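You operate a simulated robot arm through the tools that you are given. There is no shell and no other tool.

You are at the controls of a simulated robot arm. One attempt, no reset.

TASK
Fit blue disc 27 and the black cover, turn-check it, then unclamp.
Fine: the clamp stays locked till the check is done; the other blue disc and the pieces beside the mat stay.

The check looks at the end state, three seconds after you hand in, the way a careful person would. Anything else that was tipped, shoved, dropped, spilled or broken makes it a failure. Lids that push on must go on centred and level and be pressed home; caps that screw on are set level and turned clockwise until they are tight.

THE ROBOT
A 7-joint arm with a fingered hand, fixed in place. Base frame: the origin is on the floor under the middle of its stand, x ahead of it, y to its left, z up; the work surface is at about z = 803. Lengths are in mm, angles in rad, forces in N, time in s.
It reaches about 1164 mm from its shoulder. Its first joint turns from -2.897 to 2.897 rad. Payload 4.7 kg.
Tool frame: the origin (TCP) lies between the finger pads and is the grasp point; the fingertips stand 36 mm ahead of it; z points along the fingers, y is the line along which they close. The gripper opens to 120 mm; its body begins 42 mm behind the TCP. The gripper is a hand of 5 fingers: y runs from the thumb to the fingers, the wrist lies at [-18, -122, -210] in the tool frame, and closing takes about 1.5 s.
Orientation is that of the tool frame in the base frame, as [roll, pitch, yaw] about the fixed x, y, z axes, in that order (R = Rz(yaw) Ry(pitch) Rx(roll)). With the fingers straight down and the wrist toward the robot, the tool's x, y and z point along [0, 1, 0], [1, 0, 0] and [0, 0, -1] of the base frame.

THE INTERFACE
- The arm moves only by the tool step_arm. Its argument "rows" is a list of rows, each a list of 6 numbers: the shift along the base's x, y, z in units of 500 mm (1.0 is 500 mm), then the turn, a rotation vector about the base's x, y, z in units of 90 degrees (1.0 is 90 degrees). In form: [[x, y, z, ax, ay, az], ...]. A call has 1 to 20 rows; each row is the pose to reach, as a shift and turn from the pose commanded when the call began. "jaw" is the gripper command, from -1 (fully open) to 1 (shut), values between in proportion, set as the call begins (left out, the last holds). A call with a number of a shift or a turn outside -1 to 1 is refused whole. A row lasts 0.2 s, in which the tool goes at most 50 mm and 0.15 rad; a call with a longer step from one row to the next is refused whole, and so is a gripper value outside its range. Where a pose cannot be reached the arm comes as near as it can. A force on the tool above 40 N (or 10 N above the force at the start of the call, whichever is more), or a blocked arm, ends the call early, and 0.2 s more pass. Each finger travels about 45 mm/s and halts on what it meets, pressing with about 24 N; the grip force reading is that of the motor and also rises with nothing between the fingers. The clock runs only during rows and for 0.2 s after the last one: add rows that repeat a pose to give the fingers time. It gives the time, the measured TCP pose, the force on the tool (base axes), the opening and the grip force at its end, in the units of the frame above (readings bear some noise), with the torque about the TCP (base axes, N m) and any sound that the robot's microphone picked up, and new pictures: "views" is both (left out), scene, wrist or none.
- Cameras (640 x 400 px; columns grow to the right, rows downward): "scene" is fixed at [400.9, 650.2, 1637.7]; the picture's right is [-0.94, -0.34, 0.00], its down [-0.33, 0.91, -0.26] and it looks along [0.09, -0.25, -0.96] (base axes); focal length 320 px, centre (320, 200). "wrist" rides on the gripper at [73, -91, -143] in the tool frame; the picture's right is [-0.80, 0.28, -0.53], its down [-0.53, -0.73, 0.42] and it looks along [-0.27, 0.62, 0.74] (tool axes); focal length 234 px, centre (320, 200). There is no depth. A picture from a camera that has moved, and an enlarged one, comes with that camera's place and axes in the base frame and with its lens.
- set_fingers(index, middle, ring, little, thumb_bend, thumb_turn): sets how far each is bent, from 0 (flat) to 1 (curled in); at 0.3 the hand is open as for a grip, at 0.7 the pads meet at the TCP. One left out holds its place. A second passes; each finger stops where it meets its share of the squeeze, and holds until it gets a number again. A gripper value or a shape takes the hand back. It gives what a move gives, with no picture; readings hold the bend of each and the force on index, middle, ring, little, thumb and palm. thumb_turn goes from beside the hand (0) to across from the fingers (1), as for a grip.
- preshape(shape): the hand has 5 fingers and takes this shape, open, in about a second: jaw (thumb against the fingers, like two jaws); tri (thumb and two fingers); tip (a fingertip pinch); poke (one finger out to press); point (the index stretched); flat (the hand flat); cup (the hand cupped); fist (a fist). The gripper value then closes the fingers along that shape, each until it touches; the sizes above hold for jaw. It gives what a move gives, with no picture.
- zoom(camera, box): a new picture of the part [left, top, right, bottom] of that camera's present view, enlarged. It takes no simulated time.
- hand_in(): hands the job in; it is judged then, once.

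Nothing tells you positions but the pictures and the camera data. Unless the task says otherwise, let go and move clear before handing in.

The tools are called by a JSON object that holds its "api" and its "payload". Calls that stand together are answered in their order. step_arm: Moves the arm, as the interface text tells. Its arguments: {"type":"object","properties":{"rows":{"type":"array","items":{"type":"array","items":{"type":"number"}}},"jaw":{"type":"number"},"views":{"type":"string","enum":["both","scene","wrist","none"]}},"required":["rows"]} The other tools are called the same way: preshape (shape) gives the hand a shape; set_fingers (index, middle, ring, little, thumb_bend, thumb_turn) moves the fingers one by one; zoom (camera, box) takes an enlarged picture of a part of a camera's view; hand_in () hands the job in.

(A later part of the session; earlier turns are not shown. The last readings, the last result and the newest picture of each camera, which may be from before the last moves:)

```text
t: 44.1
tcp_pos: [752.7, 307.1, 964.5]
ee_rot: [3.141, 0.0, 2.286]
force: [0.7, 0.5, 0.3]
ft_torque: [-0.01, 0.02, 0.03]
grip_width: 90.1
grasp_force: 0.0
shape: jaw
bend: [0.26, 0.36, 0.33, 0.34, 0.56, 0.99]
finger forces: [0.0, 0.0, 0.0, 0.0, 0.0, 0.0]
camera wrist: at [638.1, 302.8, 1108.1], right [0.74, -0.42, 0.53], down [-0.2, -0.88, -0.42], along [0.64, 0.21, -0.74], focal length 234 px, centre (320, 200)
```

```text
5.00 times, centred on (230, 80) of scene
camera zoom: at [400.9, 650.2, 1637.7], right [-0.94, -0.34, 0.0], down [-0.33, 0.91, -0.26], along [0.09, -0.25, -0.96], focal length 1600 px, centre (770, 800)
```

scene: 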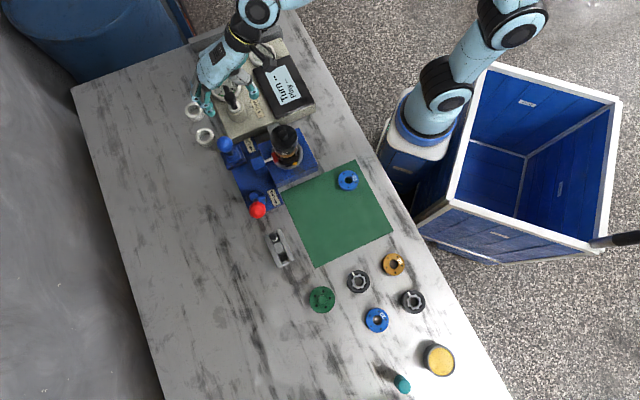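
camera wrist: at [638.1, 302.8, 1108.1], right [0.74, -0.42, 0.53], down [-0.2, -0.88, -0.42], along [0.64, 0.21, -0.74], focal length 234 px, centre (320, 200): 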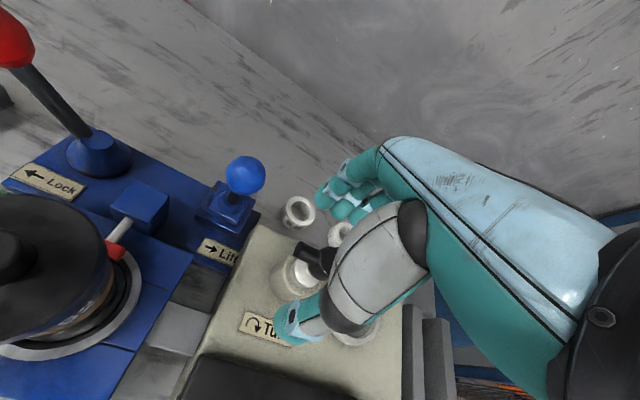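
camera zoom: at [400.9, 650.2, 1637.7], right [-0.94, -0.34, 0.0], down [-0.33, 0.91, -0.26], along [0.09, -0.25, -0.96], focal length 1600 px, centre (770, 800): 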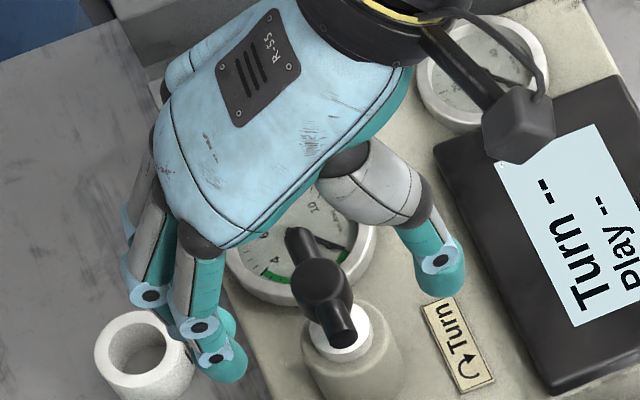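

The TCP axis now crosses the middle of the near bar arm, as planned. Lowering to bar height.

{"api": "step_arm", "payload": {"rows": [[0, 0, -0.02, 0, 0, 0], [0, 0, -0.04, 0, 0, 0], [0, 0, -0.058, 0, 0, 0], [0, 0, -0.058, 0, 0, 0]], "views": "wrist"}}

{"api": "zoom", "payload": {"camera": "wrist", "box": [220, 180, 420, 340]}}

{"api": "zoom", "payload": {"camera": "scene", "box": [190, 60, 260, 116]}}

```text
t: 45.1
tcp_pos: [754.3, 307.7, 937.4]
ee_rot: [-3.141, 0.001, 2.286]
force: [0.2, 0.6, -0.2]
ft_torque: [-0.02, 0.01, 0.01]
grip_width: 90.4
grasp_force: 0.1
shape: jaw
bend: [0.26, 0.36, 0.33, 0.34, 0.56, 0.99]
finger forces: [0.0, 0.0, 0.0, 0.1, 0.0, 0.0]
camera wrist: at [638.4, 302.1, 1079.8], right [0.74, -0.42, 0.53], down [-0.2, -0.88, -0.42], along [0.64, 0.21, -0.74], focal length 234 px, centre (320, 200)
```

wrist: 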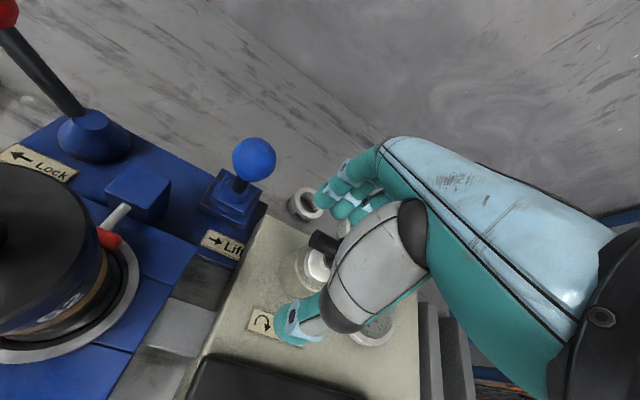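

```text
2.50 times, centred on (320, 260) of wrist
camera zoom: at [638.4, 302.1, 1079.8], right [0.74, -0.42, 0.53], down [-0.2, -0.88, -0.42], along [0.64, 0.21, -0.74], focal length 585 px, centre (320, 50)
```

zoom: 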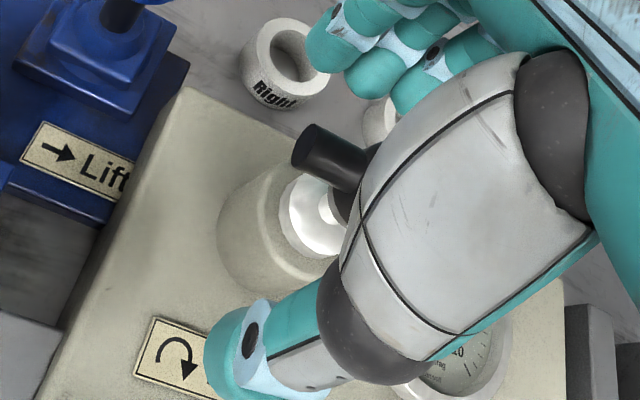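

```text
7.14 times, centred on (225, 88) of scene
camera zoom: at [400.9, 650.2, 1637.7], right [-0.94, -0.34, 0.0], down [-0.33, 0.91, -0.26], along [0.09, -0.25, -0.96], focal length 2285 px, centre (999, 1000)
```

zoom: 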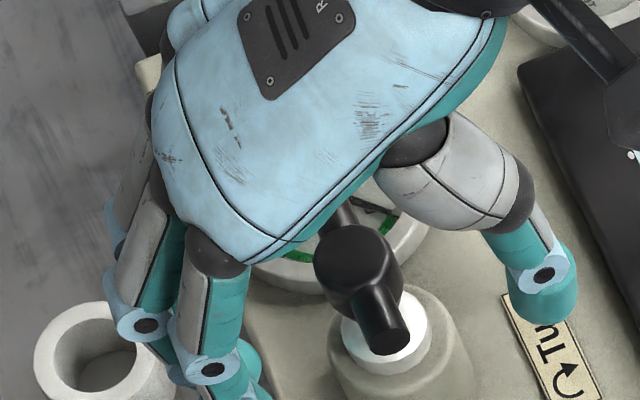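

The bar arm sits right at the TCP. Closing the hand on the bar.

{"api": "step_arm", "payload": {"rows": [[0, 0, 0, 0, 0, 0], [0, 0, 0, 0, 0, 0], [0, 0, 0, 0, 0, 0], [0, 0, 0, 0, 0, 0], [0, 0, 0, 0, 0, 0], [0, 0, 0, 0, 0, 0], [0, 0, 0, 0, 0, 0], [0, 0, 0, 0, 0, 0], [0, 0, 0, 0, 0, 0]], "jaw": 0.9, "views": "both"}}

{"api": "zoom", "payload": {"camera": "wrist", "box": [220, 180, 420, 340]}}

{"api": "zoom", "payload": {"camera": "scene", "box": [190, 60, 260, 116]}}

```text
t: 47.1
tcp_pos: [753.3, 308.3, 935.8]
ee_rot: [3.14, -0.001, 2.286]
force: [4.1, 2.9, -0.3]
ft_torque: [0.03, -0.04, 0.13]
grip_width: 6.7
grasp_force: 0.2
shape: jaw
bend: [0.71, 0.65, 0.65, 0.65, 0.72, 1.0]
finger forces: [0.0, 1.6, 1.8, 0.6, 0.0, 0.0]
camera wrist: at [638.6, 302.2, 1079.8], right [0.74, -0.42, 0.53], down [-0.2, -0.88, -0.42], along [0.64, 0.21, -0.74], focal length 234 px, centre (320, 200)
```

scene: 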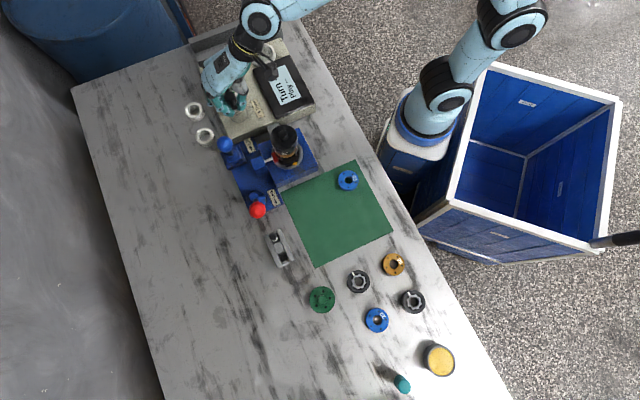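
wrist: 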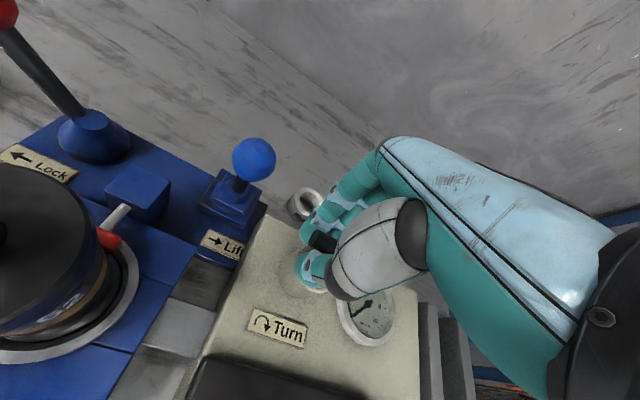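

```text
2.50 times, centred on (320, 260) of wrist
camera zoom: at [638.6, 302.2, 1079.8], right [0.74, -0.42, 0.53], down [-0.2, -0.88, -0.42], along [0.64, 0.21, -0.74], focal length 585 px, centre (320, 50)
```

zoom: 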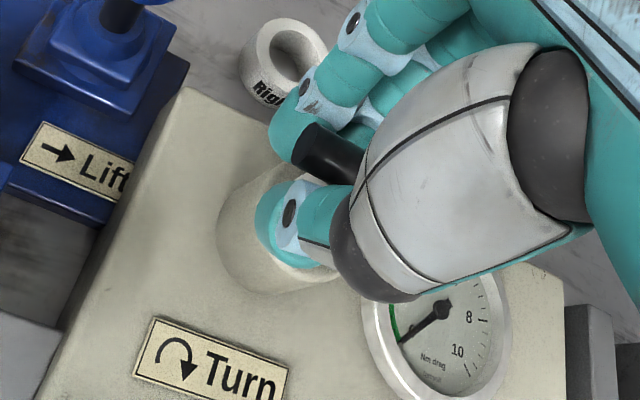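

```text
7.14 times, centred on (225, 88) of scene
camera zoom: at [400.9, 650.2, 1637.7], right [-0.94, -0.34, 0.0], down [-0.33, 0.91, -0.26], along [0.09, -0.25, -0.96], focal length 2285 px, centre (999, 1000)
```

zoom: 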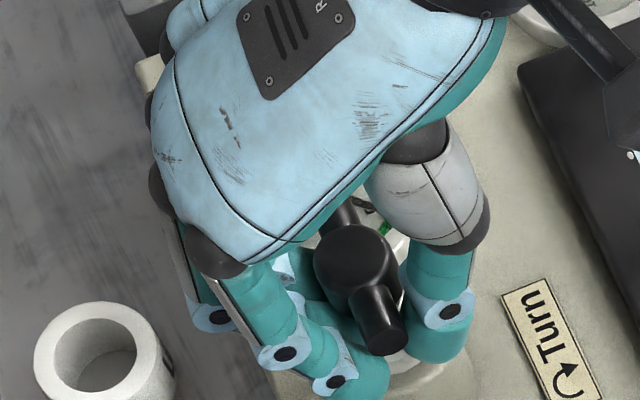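

The bar is caged between the thumb and fingers but not yet squeezed. I'll close fully.

{"api": "step_arm", "payload": {"rows": [[0, 0, 0, 0, 0, 0], [0, 0, 0, 0, 0, 0], [0, 0, 0, 0, 0, 0], [0, 0, 0, 0, 0, 0], [0, 0, 0, 0, 0, 0]], "jaw": 1.0, "views": "none"}}

{"api": "zoom", "payload": {"camera": "scene", "box": [190, 60, 260, 116]}}

{"api": "zoom", "payload": {"camera": "wrist", "box": [220, 180, 420, 340]}}

```text
t: 48.3
tcp_pos: [754.6, 306.0, 935.2]
ee_rot: [-3.14, -0.002, 2.286]
force: [2.5, -0.5, -11.7]
ft_torque: [0.01, -0.05, 0.04]
grip_width: 4.0
grasp_force: 24.2
shape: jaw
bend: [0.7, 0.65, 0.65, 0.67, 0.72, 1.0]
finger forces: [4.6, 5.2, 3.6, 1.1, 21.3, 0.0]
```

```text
7.14 times, centred on (225, 88) of scene
camera zoom: at [400.9, 650.2, 1637.7], right [-0.94, -0.34, 0.0], down [-0.33, 0.91, -0.26], along [0.09, -0.25, -0.96], focal length 2285 px, centre (999, 1000)
```

zoom: 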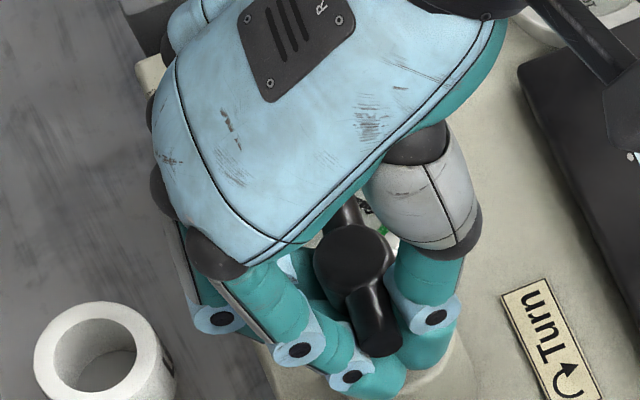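

```text
2.50 times, centred on (320, 260) of wrist
camera zoom: at [638.8, 302.1, 1078.9], right [0.74, -0.42, 0.52], down [-0.2, -0.88, -0.42], along [0.64, 0.21, -0.74], focal length 585 px, centre (320, 50)
```

zoom: 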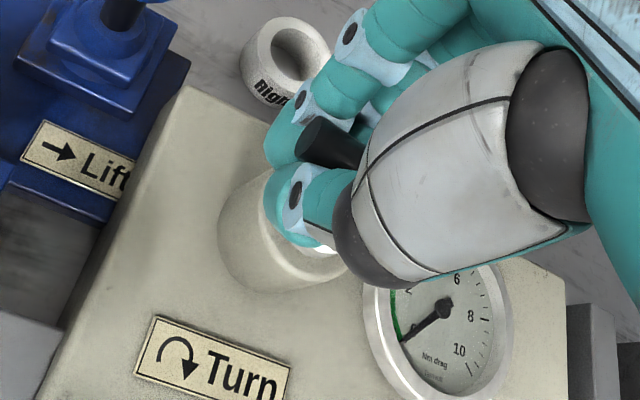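

The grip is firm at 21 N on the thumb. Now I'll turn clockwise, arcing the tool around the hub axis, 40° to start.

{"api": "step_arm", "payload": {"rows": [[0.0026, 0.0022, 0, 0, 0, -0.0556], [0.0055, 0.0043, 0, 0, 0, -0.1111], [0.0085, 0.006, 0, 0, 0, -0.1667], [0.0116, 0.0075, 0, 0, 0, -0.2222], [0.0149, 0.0087, 0, 0, 0, -0.2778], [0.0182, 0.0097, 0, 0, 0, -0.3333], [0.0216, 0.0103, 0, 0, 0, -0.3889], [0.0251, 0.0106, 0, 0, 0, -0.4444]], "views": "both"}}

{"api": "zoom", "payload": {"camera": "scene", "box": [190, 50, 320, 130]}}

{"api": "zoom", "payload": {"camera": "wrist", "box": [220, 180, 420, 340]}}

```text
t: 50.1
tcp_pos: [766.6, 313.3, 935.7]
ee_rot: [3.141, 0.001, 1.587]
force: [1.4, -2.0, -12.2]
ft_torque: [0.05, -0.03, 0.04]
grip_width: 3.9
grasp_force: 24.3
shape: jaw
bend: [0.7, 0.66, 0.66, 0.68, 0.72, 1.0]
finger forces: [4.4, 5.5, 3.8, 1.2, 22.1, 0.0]
camera wrist: at [675.3, 383.7, 1078.7], right [0.29, -0.8, 0.53], down [-0.72, -0.54, -0.42], along [0.62, -0.26, -0.74], focal length 234 px, centre (320, 200)
```

scene: 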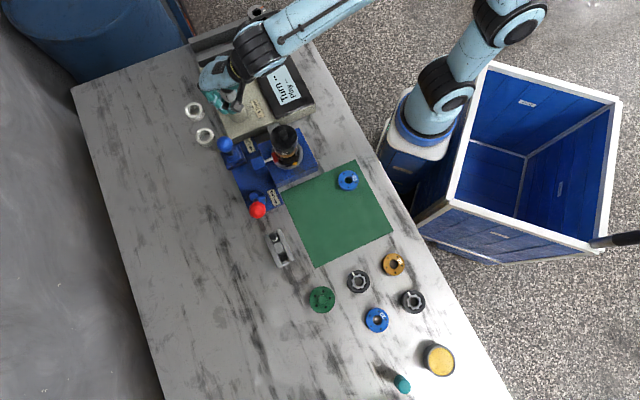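
wrist: 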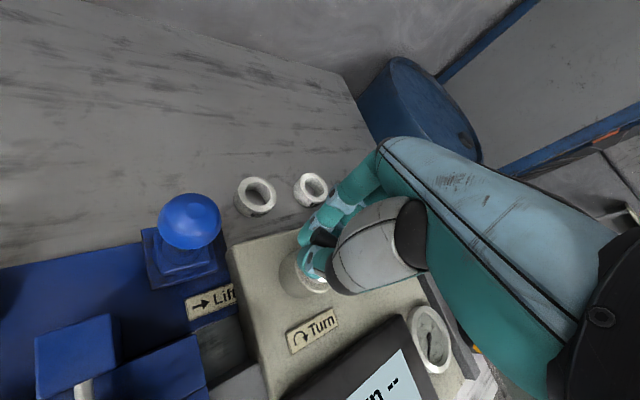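

```text
4.92 times, centred on (255, 90) of scene
camera zoom: at [400.9, 650.2, 1637.7], right [-0.94, -0.34, 0.0], down [-0.33, 0.91, -0.26], along [0.09, -0.25, -0.96], focal length 1575 px, centre (640, 742)
```

zoom: 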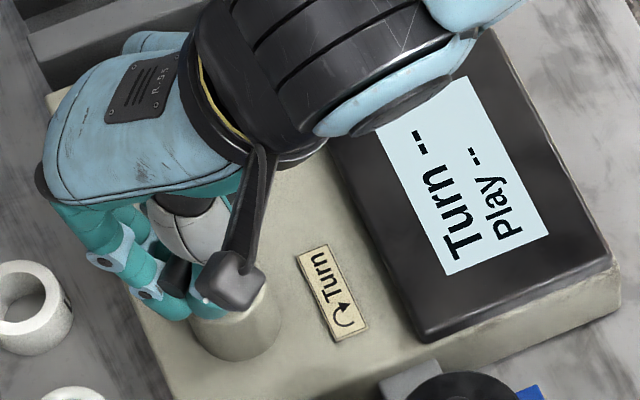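

```text
2.50 times, centred on (320, 260) of wrist
camera zoom: at [675.3, 383.7, 1078.7], right [0.29, -0.8, 0.53], down [-0.72, -0.54, -0.42], along [0.62, -0.26, -0.74], focal length 585 px, centre (320, 50)
```

zoom: 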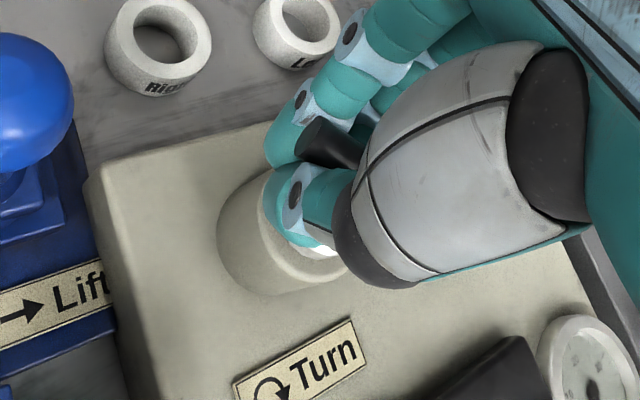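

The handle is following the hand cleanly with low torque. I'll continue clockwise another 50°.

{"api": "step_arm", "payload": {"rows": [[0.0035, 0.0, 0, 0, 0, -0.0556], [0.0069, -0.0002, 0, 0, 0, -0.1111], [0.0104, -0.0008, 0, 0, 0, -0.1667], [0.0137, -0.0017, 0, 0, 0, -0.2222], [0.017, -0.0028, 0, 0, 0, -0.2778], [0.0202, -0.0043, 0, 0, 0, -0.3333], [0.0232, -0.006, 0, 0, 0, -0.3889], [0.0261, -0.008, 0, 0, 0, -0.4444], [0.0288, -0.0102, 0, 0, 0, -0.5], [0.0313, -0.0126, 0, 0, 0, -0.5556]], "views": "both"}}

{"api": "zoom", "payload": {"camera": "scene", "box": [190, 50, 320, 130]}}

{"api": "zoom", "payload": {"camera": "wrist", "box": [220, 180, 420, 340]}}

```text
t: 52.3
tcp_pos: [782.2, 306.5, 935.0]
ee_rot: [3.141, 0.002, 0.714]
force: [-4.0, -2.2, -11.4]
ft_torque: [0.01, -0.03, 0.03]
grip_width: 3.9
grasp_force: 24.0
shape: jaw
bend: [0.7, 0.66, 0.67, 0.69, 0.72, 1.0]
finger forces: [4.0, 4.8, 4.3, 1.2, 21.6, 0.0]
camera wrist: at [778.5, 422.9, 1078.4], right [-0.42, -0.74, 0.53], down [-0.88, 0.2, -0.42], along [0.21, -0.64, -0.74], focal length 234 px, centre (320, 200)
```

scene: 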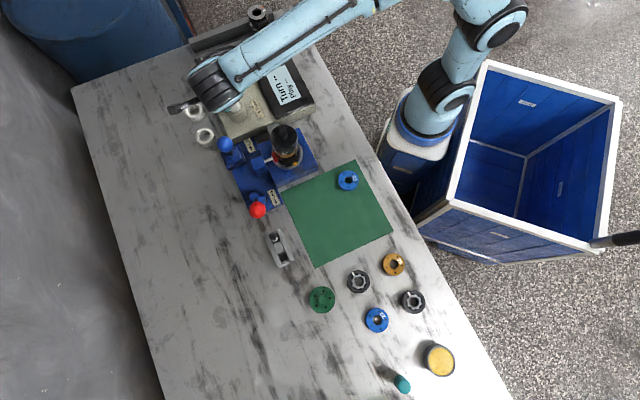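
wrist: 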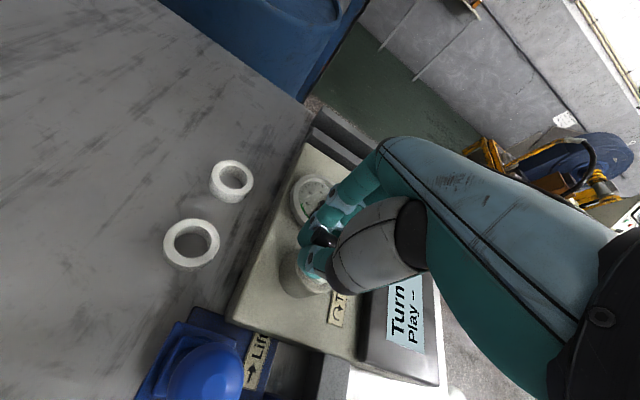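

```text
4.92 times, centred on (255, 90) of scene
camera zoom: at [400.9, 650.2, 1637.7], right [-0.94, -0.34, 0.0], down [-0.33, 0.91, -0.26], along [0.09, -0.25, -0.96], focal length 1575 px, centre (640, 742)
```

zoom: 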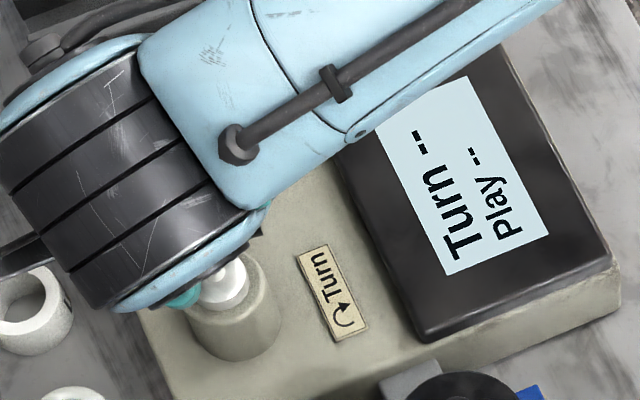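

```text
2.50 times, centred on (320, 260) of wrist
camera zoom: at [778.5, 422.9, 1078.4], right [-0.42, -0.74, 0.53], down [-0.88, 0.2, -0.42], along [0.21, -0.64, -0.74], focal length 585 px, centre (320, 50)
```

zoom: 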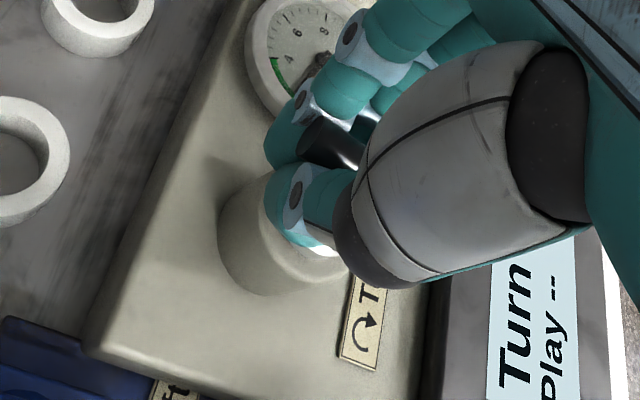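

90° done and the bar still tracks, but the display still shows "--". Continuing clockwise another 45°.

{"api": "step_arm", "payload": {"rows": [[0.0023, -0.0027, 0, 0, 0, -0.0556], [0.0043, -0.0055, 0, 0, 0, -0.1111], [0.006, -0.0085, 0, 0, 0, -0.1667], [0.0075, -0.0116, 0, 0, 0, -0.2222], [0.0088, -0.0149, 0, 0, 0, -0.2778], [0.0097, -0.0182, 0, 0, 0, -0.3333], [0.0103, -0.0217, 0, 0, 0, -0.3889], [0.0107, -0.0251, 0, 0, 0, -0.4444], [0.0107, -0.0286, 0, 0, 0, -0.5]], "views": "both"}}

{"api": "zoom", "payload": {"camera": "scene", "box": [190, 50, 320, 130]}}

{"api": "zoom", "payload": {"camera": "wrist", "box": [220, 180, 420, 340]}}

```text
t: 54.3
tcp_pos: [787.1, 291.6, 935.7]
ee_rot: [-3.141, 0.001, -0.07]
force: [-6.2, -0.7, -15.3]
ft_torque: [-0.03, 0.0, 0.05]
grip_width: 3.8
grasp_force: 24.1
shape: jaw
bend: [0.7, 0.66, 0.67, 0.7, 0.72, 1.0]
finger forces: [4.7, 5.7, 5.0, 1.5, 21.7, 0.1]
camera wrist: at [867.6, 378.2, 1078.6], right [-0.82, -0.22, 0.53], down [-0.48, 0.77, -0.42], along [-0.31, -0.6, -0.74], focal length 234 px, centre (320, 200)
```

scene: 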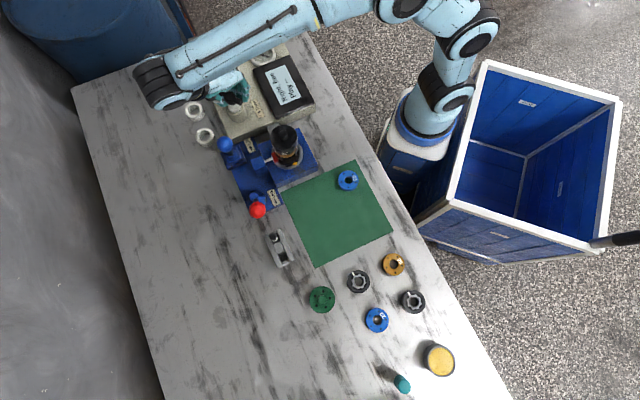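
wrist: 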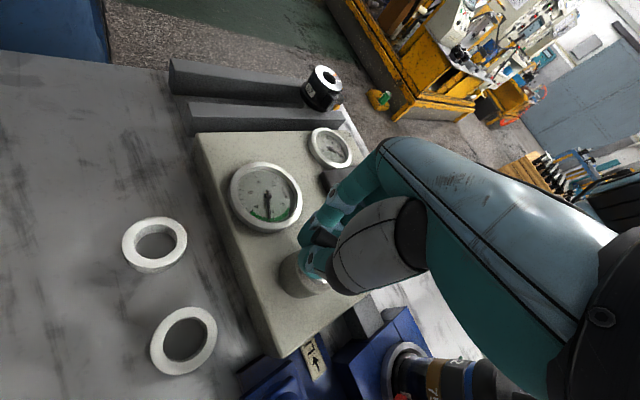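

```text
4.92 times, centred on (255, 90) of scene
camera zoom: at [400.9, 650.2, 1637.7], right [-0.94, -0.34, 0.0], down [-0.33, 0.91, -0.26], along [0.09, -0.25, -0.96], focal length 1575 px, centre (640, 742)
```

zoom: 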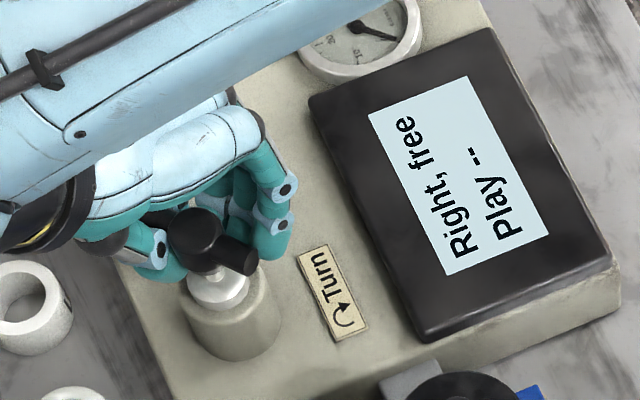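

```text
2.50 times, centred on (320, 260) of wrist
camera zoom: at [867.6, 378.2, 1078.6], right [-0.82, -0.22, 0.53], down [-0.48, 0.77, -0.42], along [-0.31, -0.6, -0.74], focal length 585 px, centre (320, 50)
```

zoom: 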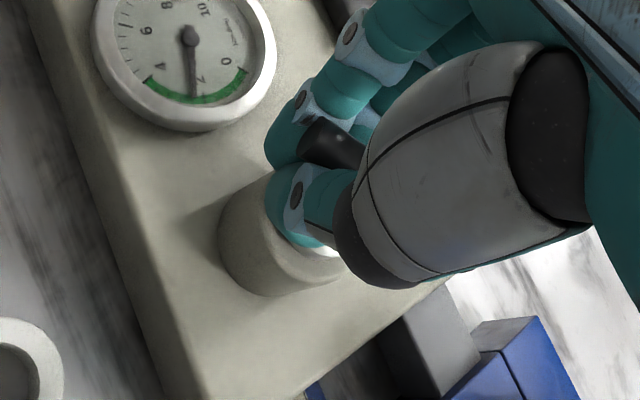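

The display now reads "Right, free" and the drag gauge sits at about 2, in the green, so the turn check is done. I'll open the hand and lift straight off the handle.

{"api": "step_arm", "payload": {"rows": [[0, 0, 0, 0, 0, 0], [0, 0, 0, 0, 0, 0], [0, 0, 0, 0, 0, 0], [0, 0, 0, 0, 0, 0], [0, 0, 0, 0, 0, 0], [0, 0, 0, 0, 0, 0]], "jaw": -0.6, "views": "none"}}

{"api": "zoom", "payload": {"camera": "scene", "box": [190, 50, 320, 130]}}

{"api": "zoom", "payload": {"camera": "wrist", "box": [200, 140, 420, 340]}}

```text
t: 55.7
tcp_pos: [787.4, 292.6, 935.0]
ee_rot: [-3.14, 0.0, -0.07]
force: [-0.3, -0.1, 0.3]
ft_torque: [0.0, 0.01, 0.01]
grip_width: 95.7
grasp_force: 0.0
shape: jaw
bend: [0.26, 0.34, 0.32, 0.33, 0.52, 0.99]
finger forces: [0.0, 0.0, 0.0, 0.1, 0.1, 0.1]
```

```text
4.92 times, centred on (255, 90) of scene
camera zoom: at [400.9, 650.2, 1637.7], right [-0.94, -0.34, 0.0], down [-0.33, 0.91, -0.26], along [0.09, -0.25, -0.96], focal length 1575 px, centre (640, 742)
```

zoom: 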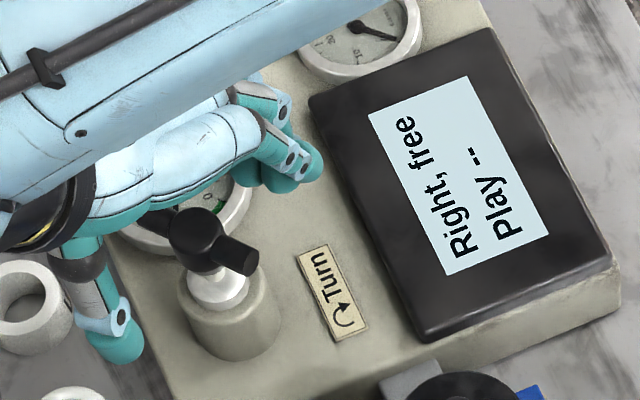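

```text
2.00 times, centred on (310, 240) of wrist
camera zoom: at [867.3, 378.0, 1079.1], right [-0.82, -0.22, 0.53], down [-0.48, 0.77, -0.42], along [-0.31, -0.6, -0.74], focal length 468 px, centre (340, 120)
```

zoom: 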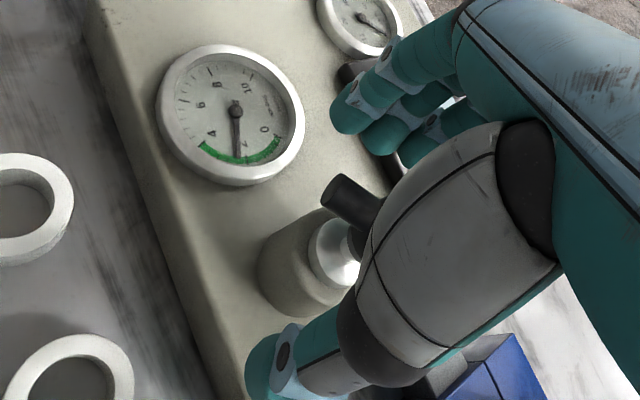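

The result is latched on the display. I'll rise clear of the handle and unwind the wrist while moving toward the red Lock lever.

{"api": "step_arm", "payload": {"rows": [[0, 0, 0.06, 0, 0, 0], [0, 0, 0.14, 0, 0, 0], [0, 0, 0.22, 0, 0, 0], [0, 0, 0.28, 0, 0, 0.08], [-0.01, 0.01, 0.3, 0, 0, 0.17], [-0.03, 0.03, 0.3, 0, 0, 0.26], [-0.05, 0.06, 0.3, 0, 0, 0.35], [-0.08, 0.09, 0.3, 0, 0, 0.44], [-0.11, 0.12, 0.3, 0, 0, 0.53], [-0.13, 0.15, 0.3, 0, 0, 0.62], [-0.15, 0.18, 0.3, 0, 0, 0.71], [-0.17, 0.21, 0.3, 0, 0, 0.8], [-0.19, 0.23, 0.3, 0, 0, 0.89], [-0.21, 0.25, 0.3, 0, 0, 0.98]], "views": "scene"}}

{"api": "preshape", "payload": {"shape": "tri"}}

```text
t: 58.7
tcp_pos: [683.5, 416.0, 1086.2]
ee_rot: [-3.141, -0.001, 1.473]
force: [0.0, -0.7, 0.1]
ft_torque: [-0.02, 0.01, -0.01]
grip_width: 96.0
grasp_force: 0.1
shape: jaw
bend: [0.26, 0.34, 0.32, 0.33, 0.52, 0.99]
finger forces: [0.0, 0.0, 0.0, 0.0, 0.0, 0.0]
```

scene: 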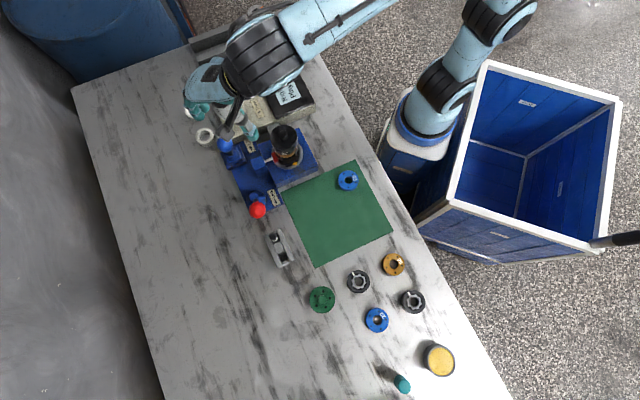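

```text
t: 59.6
tcp_pos: [682.7, 416.4, 1085.7]
ee_rot: [-3.141, 0.001, 1.469]
force: [-0.4, -0.6, -0.1]
ft_torque: [0.02, 0.02, 0.01]
grip_width: 119.9
grasp_force: 0.0
shape: tri
bend: [0.3, 0.3, 0.99, 0.99, 0.3, 0.98]
finger forces: [0.1, 0.1, 0.0, 0.0, 0.1, 0.1]
```

{"api": "step_arm", "payload": {"rows": [[-0.02, 0.03, 0, 0, 0, 0.08], [-0.045, 0.06, 0, 0, 0, 0.16], [-0.07, 0.1, 0, 0, 0, 0.24], [-0.095, 0.14, 0, 0, 0, 0.32], [-0.12, 0.175, 0, 0, 0, 0.4], [-0.145, 0.21, 0, 0, 0, 0.48], [-0.17, 0.24, -0.03, 0, 0, 0.5634], [-0.17, 0.24, -0.1, 0, 0, 0.5634], [-0.17, 0.24, -0.1, 0, 0, 0.5634]], "jaw": -0.4, "views": "both"}}

{"api": "zoom", "payload": {"camera": "wrist", "box": [220, 180, 400, 340]}}

{"api": "zoom", "payload": {"camera": "scene", "box": [210, 120, 310, 230]}}

{"api": "zoom", "payload": {"camera": "scene", "box": [190, 40, 320, 130]}}

```text
t: 61.6
tcp_pos: [596.3, 537.6, 1035.3]
ee_rot: [3.141, 0.002, 2.356]
force: [0.5, -0.2, -0.3]
ft_torque: [0.0, -0.02, 0.0]
grip_width: 84.6
grasp_force: 0.0
shape: tri
bend: [0.73, 0.37, 0.99, 0.99, 0.6, 0.99]
finger forces: [0.1, 0.0, 0.1, 0.1, 0.0, 0.0]
camera wrist: at [482.3, 524.4, 1178.7], right [0.77, -0.37, 0.53], down [-0.14, -0.89, -0.42], along [0.63, 0.25, -0.74], focal length 234 px, centre (320, 200)
```

scene: 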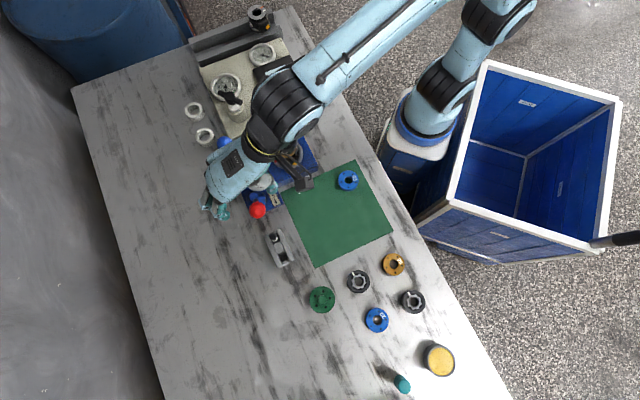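
wrist: 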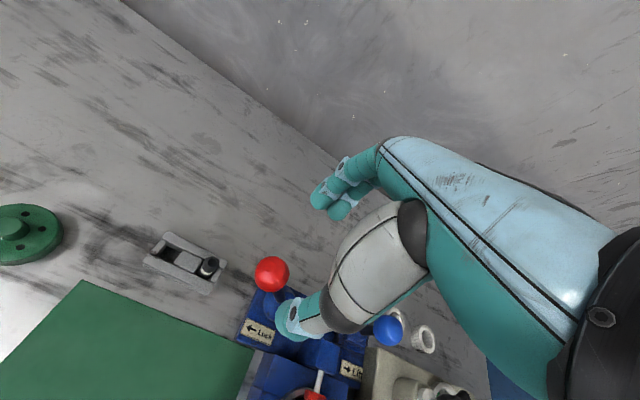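

```text
2.50 times, centred on (310, 260) of wrist
camera zoom: at [482.3, 524.4, 1178.7], right [0.77, -0.37, 0.53], down [-0.14, -0.89, -0.42], along [0.63, 0.25, -0.74], focal length 585 px, centre (345, 50)
```

zoom: 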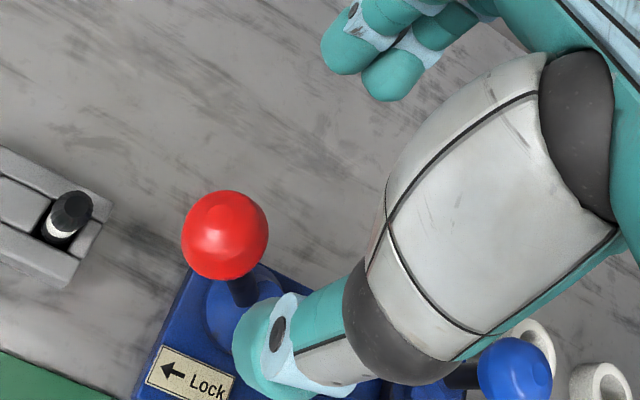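

```text
3.64 times, centred on (260, 175) of scene
camera zoom: at [400.9, 650.2, 1637.7], right [-0.94, -0.34, 0.0], down [-0.33, 0.91, -0.26], along [0.09, -0.25, -0.96], focal length 1164 px, centre (538, 291)
```

zoom: 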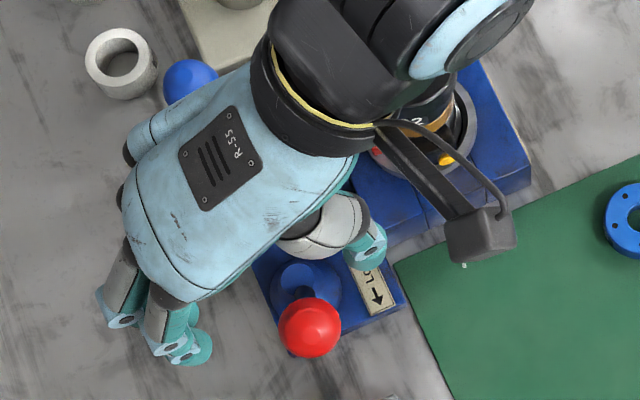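

```text
4.44 times, centred on (255, 85) of scene
camera zoom: at [400.9, 650.2, 1637.7], right [-0.94, -0.34, 0.0], down [-0.33, 0.91, -0.26], along [0.09, -0.25, -0.96], focal length 1422 px, centre (609, 711)
```

zoom: 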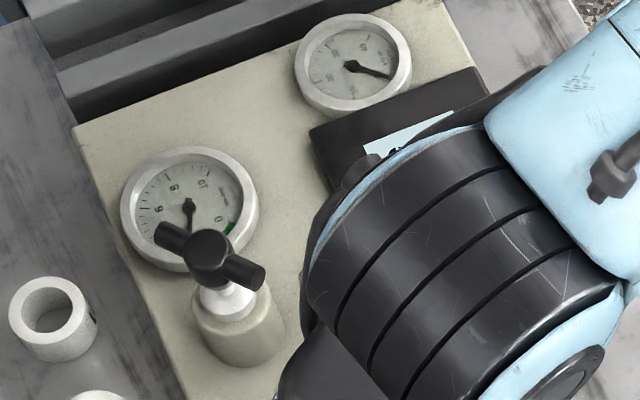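

The red knob is under the tool axis to within about 3 mm. I'll descend around it with the thumb and fingers on either side of the lever's swing plane.

{"api": "step_arm", "payload": {"rows": [[-0.001, -0.004, -0.06, 0, 0, 0], [-0.001, -0.004, -0.12, 0, 0, 0], [-0.001, -0.004, -0.18, 0, 0, 0], [-0.001, -0.004, -0.23, 0, 0, 0], [-0.001, -0.004, -0.23, 0, 0, 0]], "views": "both"}}

{"api": "zoom", "payload": {"camera": "wrist", "box": [220, 180, 400, 340]}}

{"api": "zoom", "payload": {"camera": "scene", "box": [210, 150, 310, 230]}}

```text
t: 62.8
tcp_pos: [596.5, 534.4, 920.2]
ee_rot: [3.141, 0.0, 2.354]
force: [0.5, -0.5, -0.2]
ft_torque: [-0.01, 0.01, -0.04]
grip_width: 84.1
grasp_force: 0.1
shape: tri
bend: [0.73, 0.37, 0.99, 0.99, 0.6, 0.99]
finger forces: [0.0, 0.0, 0.0, 0.0, 0.0, 0.1]
camera wrist: at [481.9, 521.8, 1063.6], right [0.77, -0.37, 0.53], down [-0.14, -0.89, -0.42], along [0.63, 0.25, -0.74], focal length 234 px, centre (320, 200)
```

scene: 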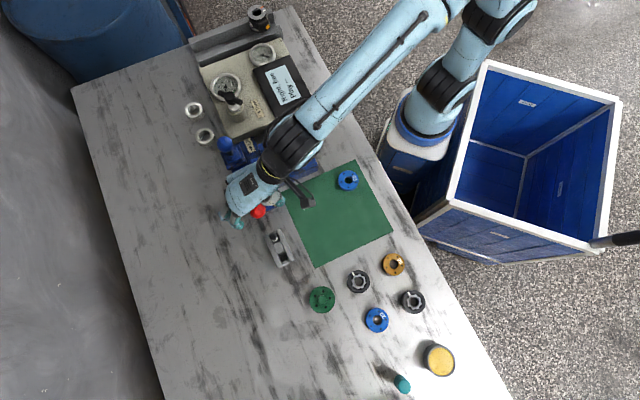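
wrist: 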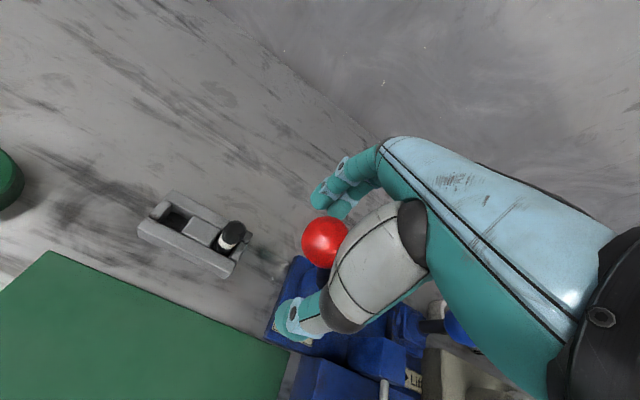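

```text
2.50 times, centred on (310, 260) of wrist
camera zoom: at [481.9, 521.8, 1063.6], right [0.77, -0.37, 0.53], down [-0.14, -0.89, -0.42], along [0.63, 0.25, -0.74], focal length 585 px, centre (345, 50)
```

zoom: 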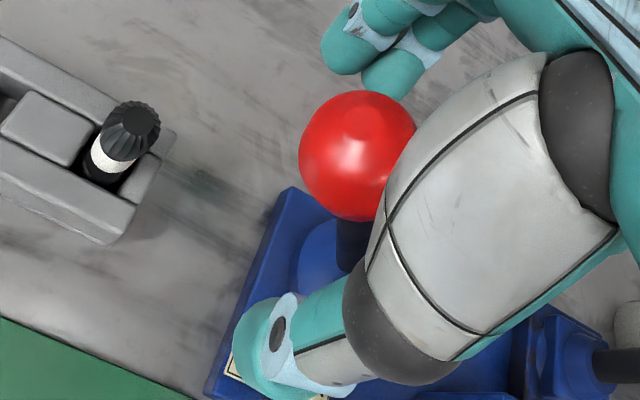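

```text
5.00 times, centred on (260, 190) of scene
camera zoom: at [400.9, 650.2, 1637.7], right [-0.94, -0.34, 0.0], down [-0.33, 0.91, -0.26], along [0.09, -0.25, -0.96], focal length 1600 px, centre (620, 250)
```

zoom: 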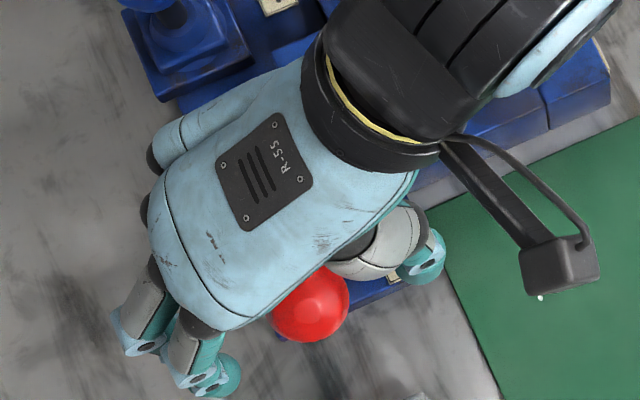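

The knob is nicely caged between the thumb and two fingers. Closing on it.

{"api": "step_arm", "payload": {"rows": [[0, 0, 0, 0, 0, 0], [0, 0, 0, 0, 0, 0], [0, 0, 0, 0, 0, 0], [0, 0, 0, 0, 0, 0], [0, 0, 0, 0, 0, 0], [0, 0, 0, 0, 0, 0], [0, 0, 0, 0, 0, 0]], "jaw": 0.8, "views": "wrist"}}

{"api": "zoom", "payload": {"camera": "wrist", "box": [220, 180, 400, 340]}}

{"api": "zoom", "payload": {"camera": "scene", "box": [210, 150, 310, 230]}}

```text
t: 64.4
tcp_pos: [595.7, 534.8, 919.1]
ee_rot: [-3.14, 0.001, 2.355]
force: [-5.0, -6.3, -7.9]
ft_torque: [0.09, -0.12, 0.06]
grip_width: 19.9
grasp_force: 23.9
shape: tri
bend: [0.73, 0.64, 1.0, 1.0, 0.74, 1.0]
finger forces: [7.8, 8.8, 0.0, 0.1, 25.9, 0.0]
camera wrist: at [481.9, 521.6, 1062.8], right [0.77, -0.37, 0.53], down [-0.14, -0.9, -0.42], along [0.63, 0.25, -0.74], focal length 234 px, centre (320, 200)
```

wrist: 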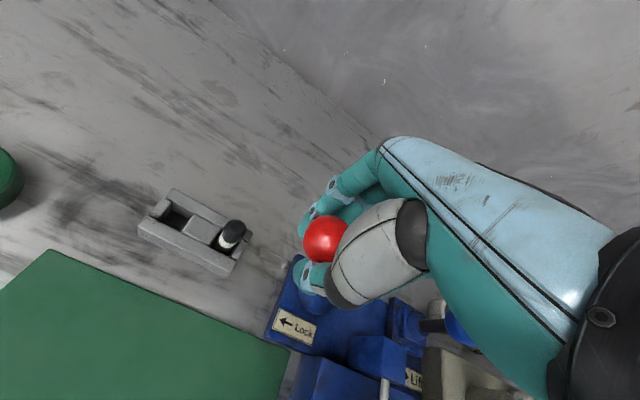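

```text
2.50 times, centred on (310, 260) of wrist
camera zoom: at [481.9, 521.6, 1062.8], right [0.77, -0.37, 0.53], down [-0.14, -0.9, -0.42], along [0.63, 0.25, -0.74], focal length 585 px, centre (345, 50)
```

zoom: 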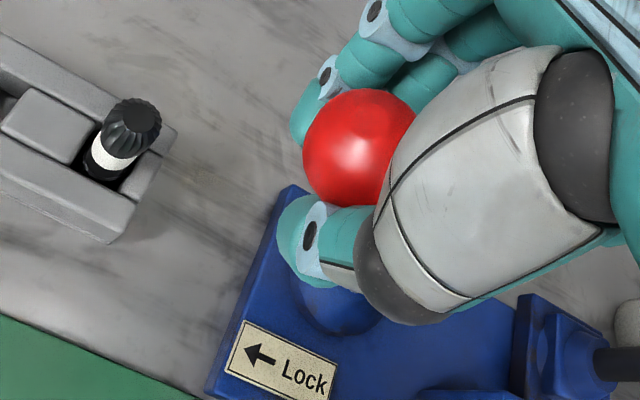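

```text
5.00 times, centred on (260, 190) of scene
camera zoom: at [400.9, 650.2, 1637.7], right [-0.94, -0.34, 0.0], down [-0.33, 0.91, -0.26], along [0.09, -0.25, -0.96], focal length 1600 px, centre (620, 250)
```

zoom: 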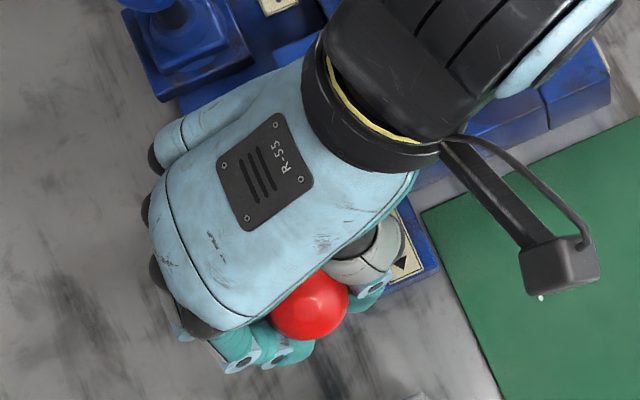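

I have the knob (26 N thumb, about 8 N per finger). Now I'll swing the lever away from "Lock" along its arc, in short moves so I can watch forces.

{"api": "step_arm", "payload": {"rows": [[0.0059, -0.006, 0.005, 0, 0, 0], [0.0118, -0.012, 0.0094, 0, 0, 0], [0.0179, -0.0182, 0.0135, 0, 0, 0], [0.024, -0.0244, 0.0174, 0, 0, 0], [0.0303, -0.0308, 0.0207, 0, 0, 0], [0.0366, -0.0372, 0.0238, 0, 0, 0]], "views": "both"}}

{"api": "zoom", "payload": {"camera": "wrist", "box": [220, 180, 400, 340]}}

{"api": "zoom", "payload": {"camera": "scene", "box": [210, 120, 310, 230]}}

```text
t: 65.8
tcp_pos: [615.1, 516.3, 932.6]
ee_rot: [-3.139, 0.001, 2.356]
force: [-9.5, -10.0, -13.1]
ft_torque: [0.21, 0.08, 0.14]
grip_width: 20.2
grasp_force: 23.7
shape: tri
bend: [0.74, 0.65, 1.0, 1.0, 0.74, 1.0]
finger forces: [5.3, 6.0, 0.0, 0.0, 27.6, 0.1]
camera wrist: at [501.1, 503.5, 1075.7], right [0.77, -0.37, 0.53], down [-0.14, -0.89, -0.42], along [0.63, 0.25, -0.74], focal length 234 px, centre (320, 200)
```

scene: 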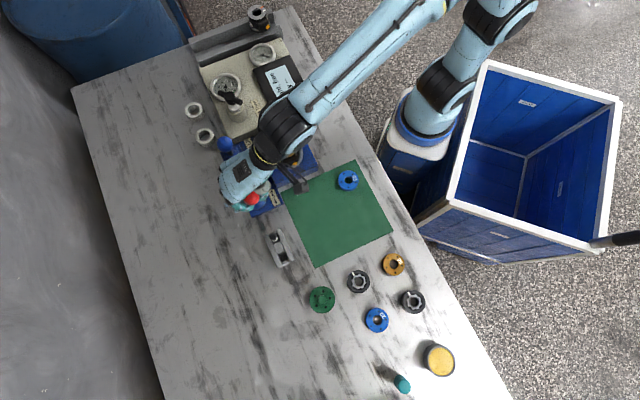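
wrist: 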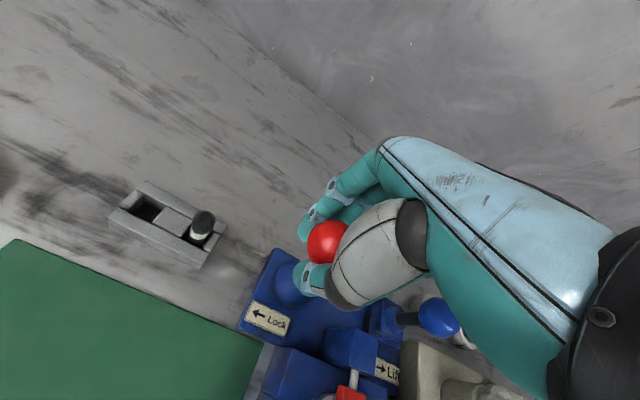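

```text
2.50 times, centred on (310, 260) of wrist
camera zoom: at [501.1, 503.5, 1075.7], right [0.77, -0.37, 0.53], down [-0.14, -0.89, -0.42], along [0.63, 0.25, -0.74], focal length 585 px, centre (345, 50)
```

zoom: 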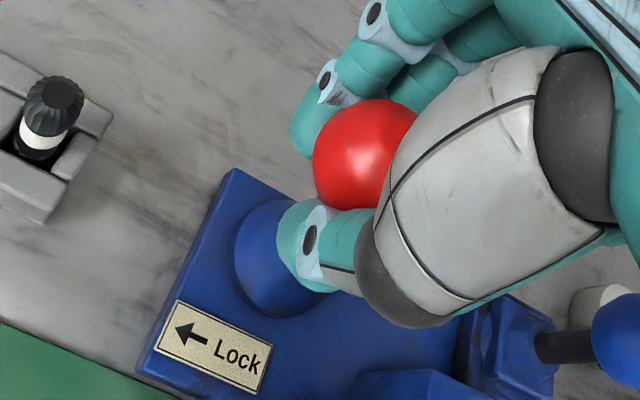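

```text
3.64 times, centred on (260, 175) of scene
camera zoom: at [400.9, 650.2, 1637.7], right [-0.94, -0.34, 0.0], down [-0.33, 0.91, -0.26], along [0.09, -0.25, -0.96], focal length 1164 px, centre (538, 291)
```

zoom: 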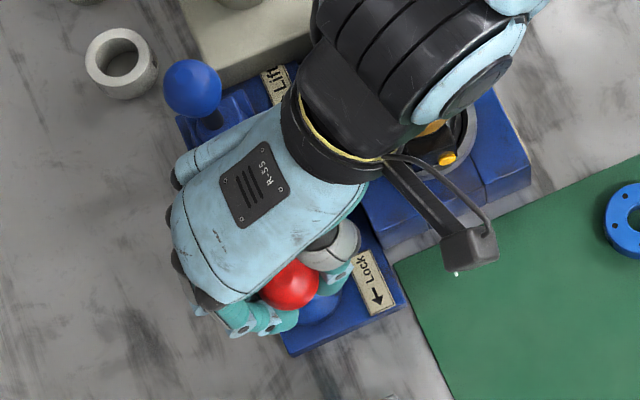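

The lever is following. The forces suggest shifting about 1 mm toward −e2 and 1.5 mm lower, so I'll fold that in and continue over the top of the arc.

{"api": "step_arm", "payload": {"rows": [[0.0061, -0.0072, 0.0018, 0, 0, 0], [0.012, -0.0142, 0.0032, 0, 0, 0], [0.0181, -0.0215, 0.0042, 0, 0, 0], [0.0244, -0.0288, 0.005, 0, 0, 0], [0.031, -0.0356, 0.006, 0, 0, 0], [0.0378, -0.0424, 0.0064, 0, 0, 0], [0.0446, -0.0494, 0.0066, 0, 0, 0], [0.0512, -0.0562, 0.0063, 0, 0, 0]], "views": "both"}}

{"api": "zoom", "payload": {"camera": "wrist", "box": [220, 180, 400, 340]}}

{"api": "zoom", "payload": {"camera": "scene", "box": [210, 120, 310, 230]}}

```text
t: 67.6
tcp_pos: [638.8, 490.4, 935.2]
ee_rot: [-3.138, 0.0, 2.356]
force: [-29.8, 13.0, -13.8]
ft_torque: [0.14, 0.26, 0.13]
grip_width: 19.8
grasp_force: 24.2
shape: tri
bend: [0.73, 0.73, 1.0, 1.0, 0.76, 0.97]
finger forces: [14.1, 1.8, 0.1, 0.0, 24.6, 0.0]
camera wrist: at [524.9, 476.2, 1078.6], right [0.77, -0.37, 0.52], down [-0.14, -0.89, -0.42], along [0.63, 0.25, -0.74], focal length 234 px, centre (320, 200)
```

scene: 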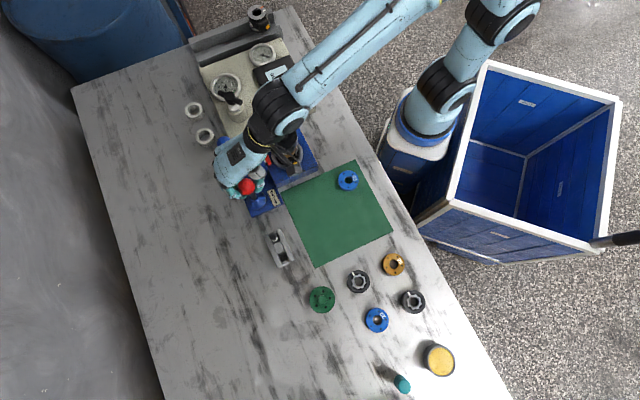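
wrist: 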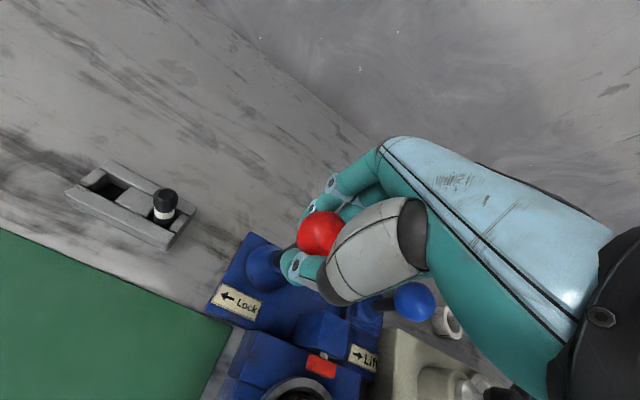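

```text
2.50 times, centred on (310, 260) of wrist
camera zoom: at [524.9, 476.2, 1078.6], right [0.77, -0.37, 0.52], down [-0.14, -0.89, -0.42], along [0.63, 0.25, -0.74], focal length 585 px, centre (345, 50)
```

zoom: 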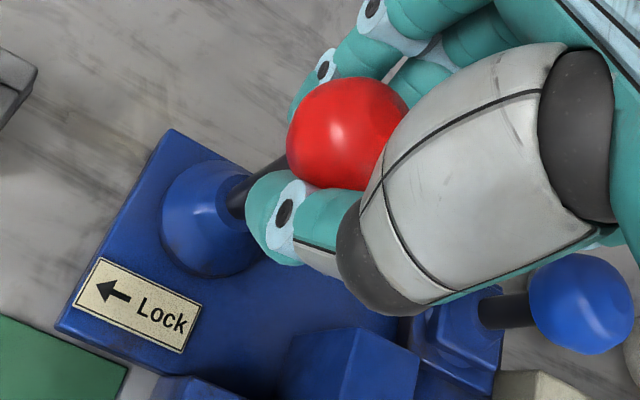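

```text
3.64 times, centred on (260, 175) of scene
camera zoom: at [400.9, 650.2, 1637.7], right [-0.94, -0.34, 0.0], down [-0.33, 0.91, -0.26], along [0.09, -0.25, -0.96], focal length 1164 px, centre (538, 291)
```

zoom: 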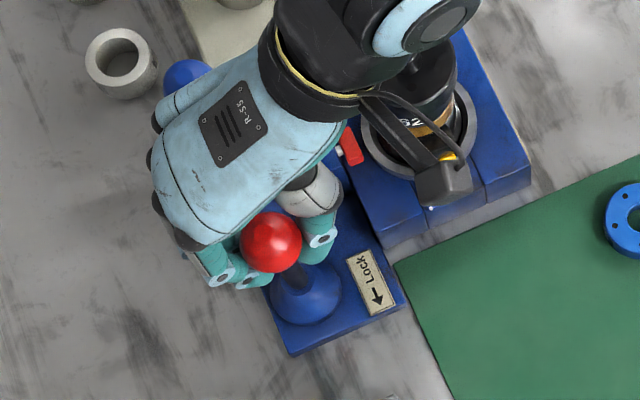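

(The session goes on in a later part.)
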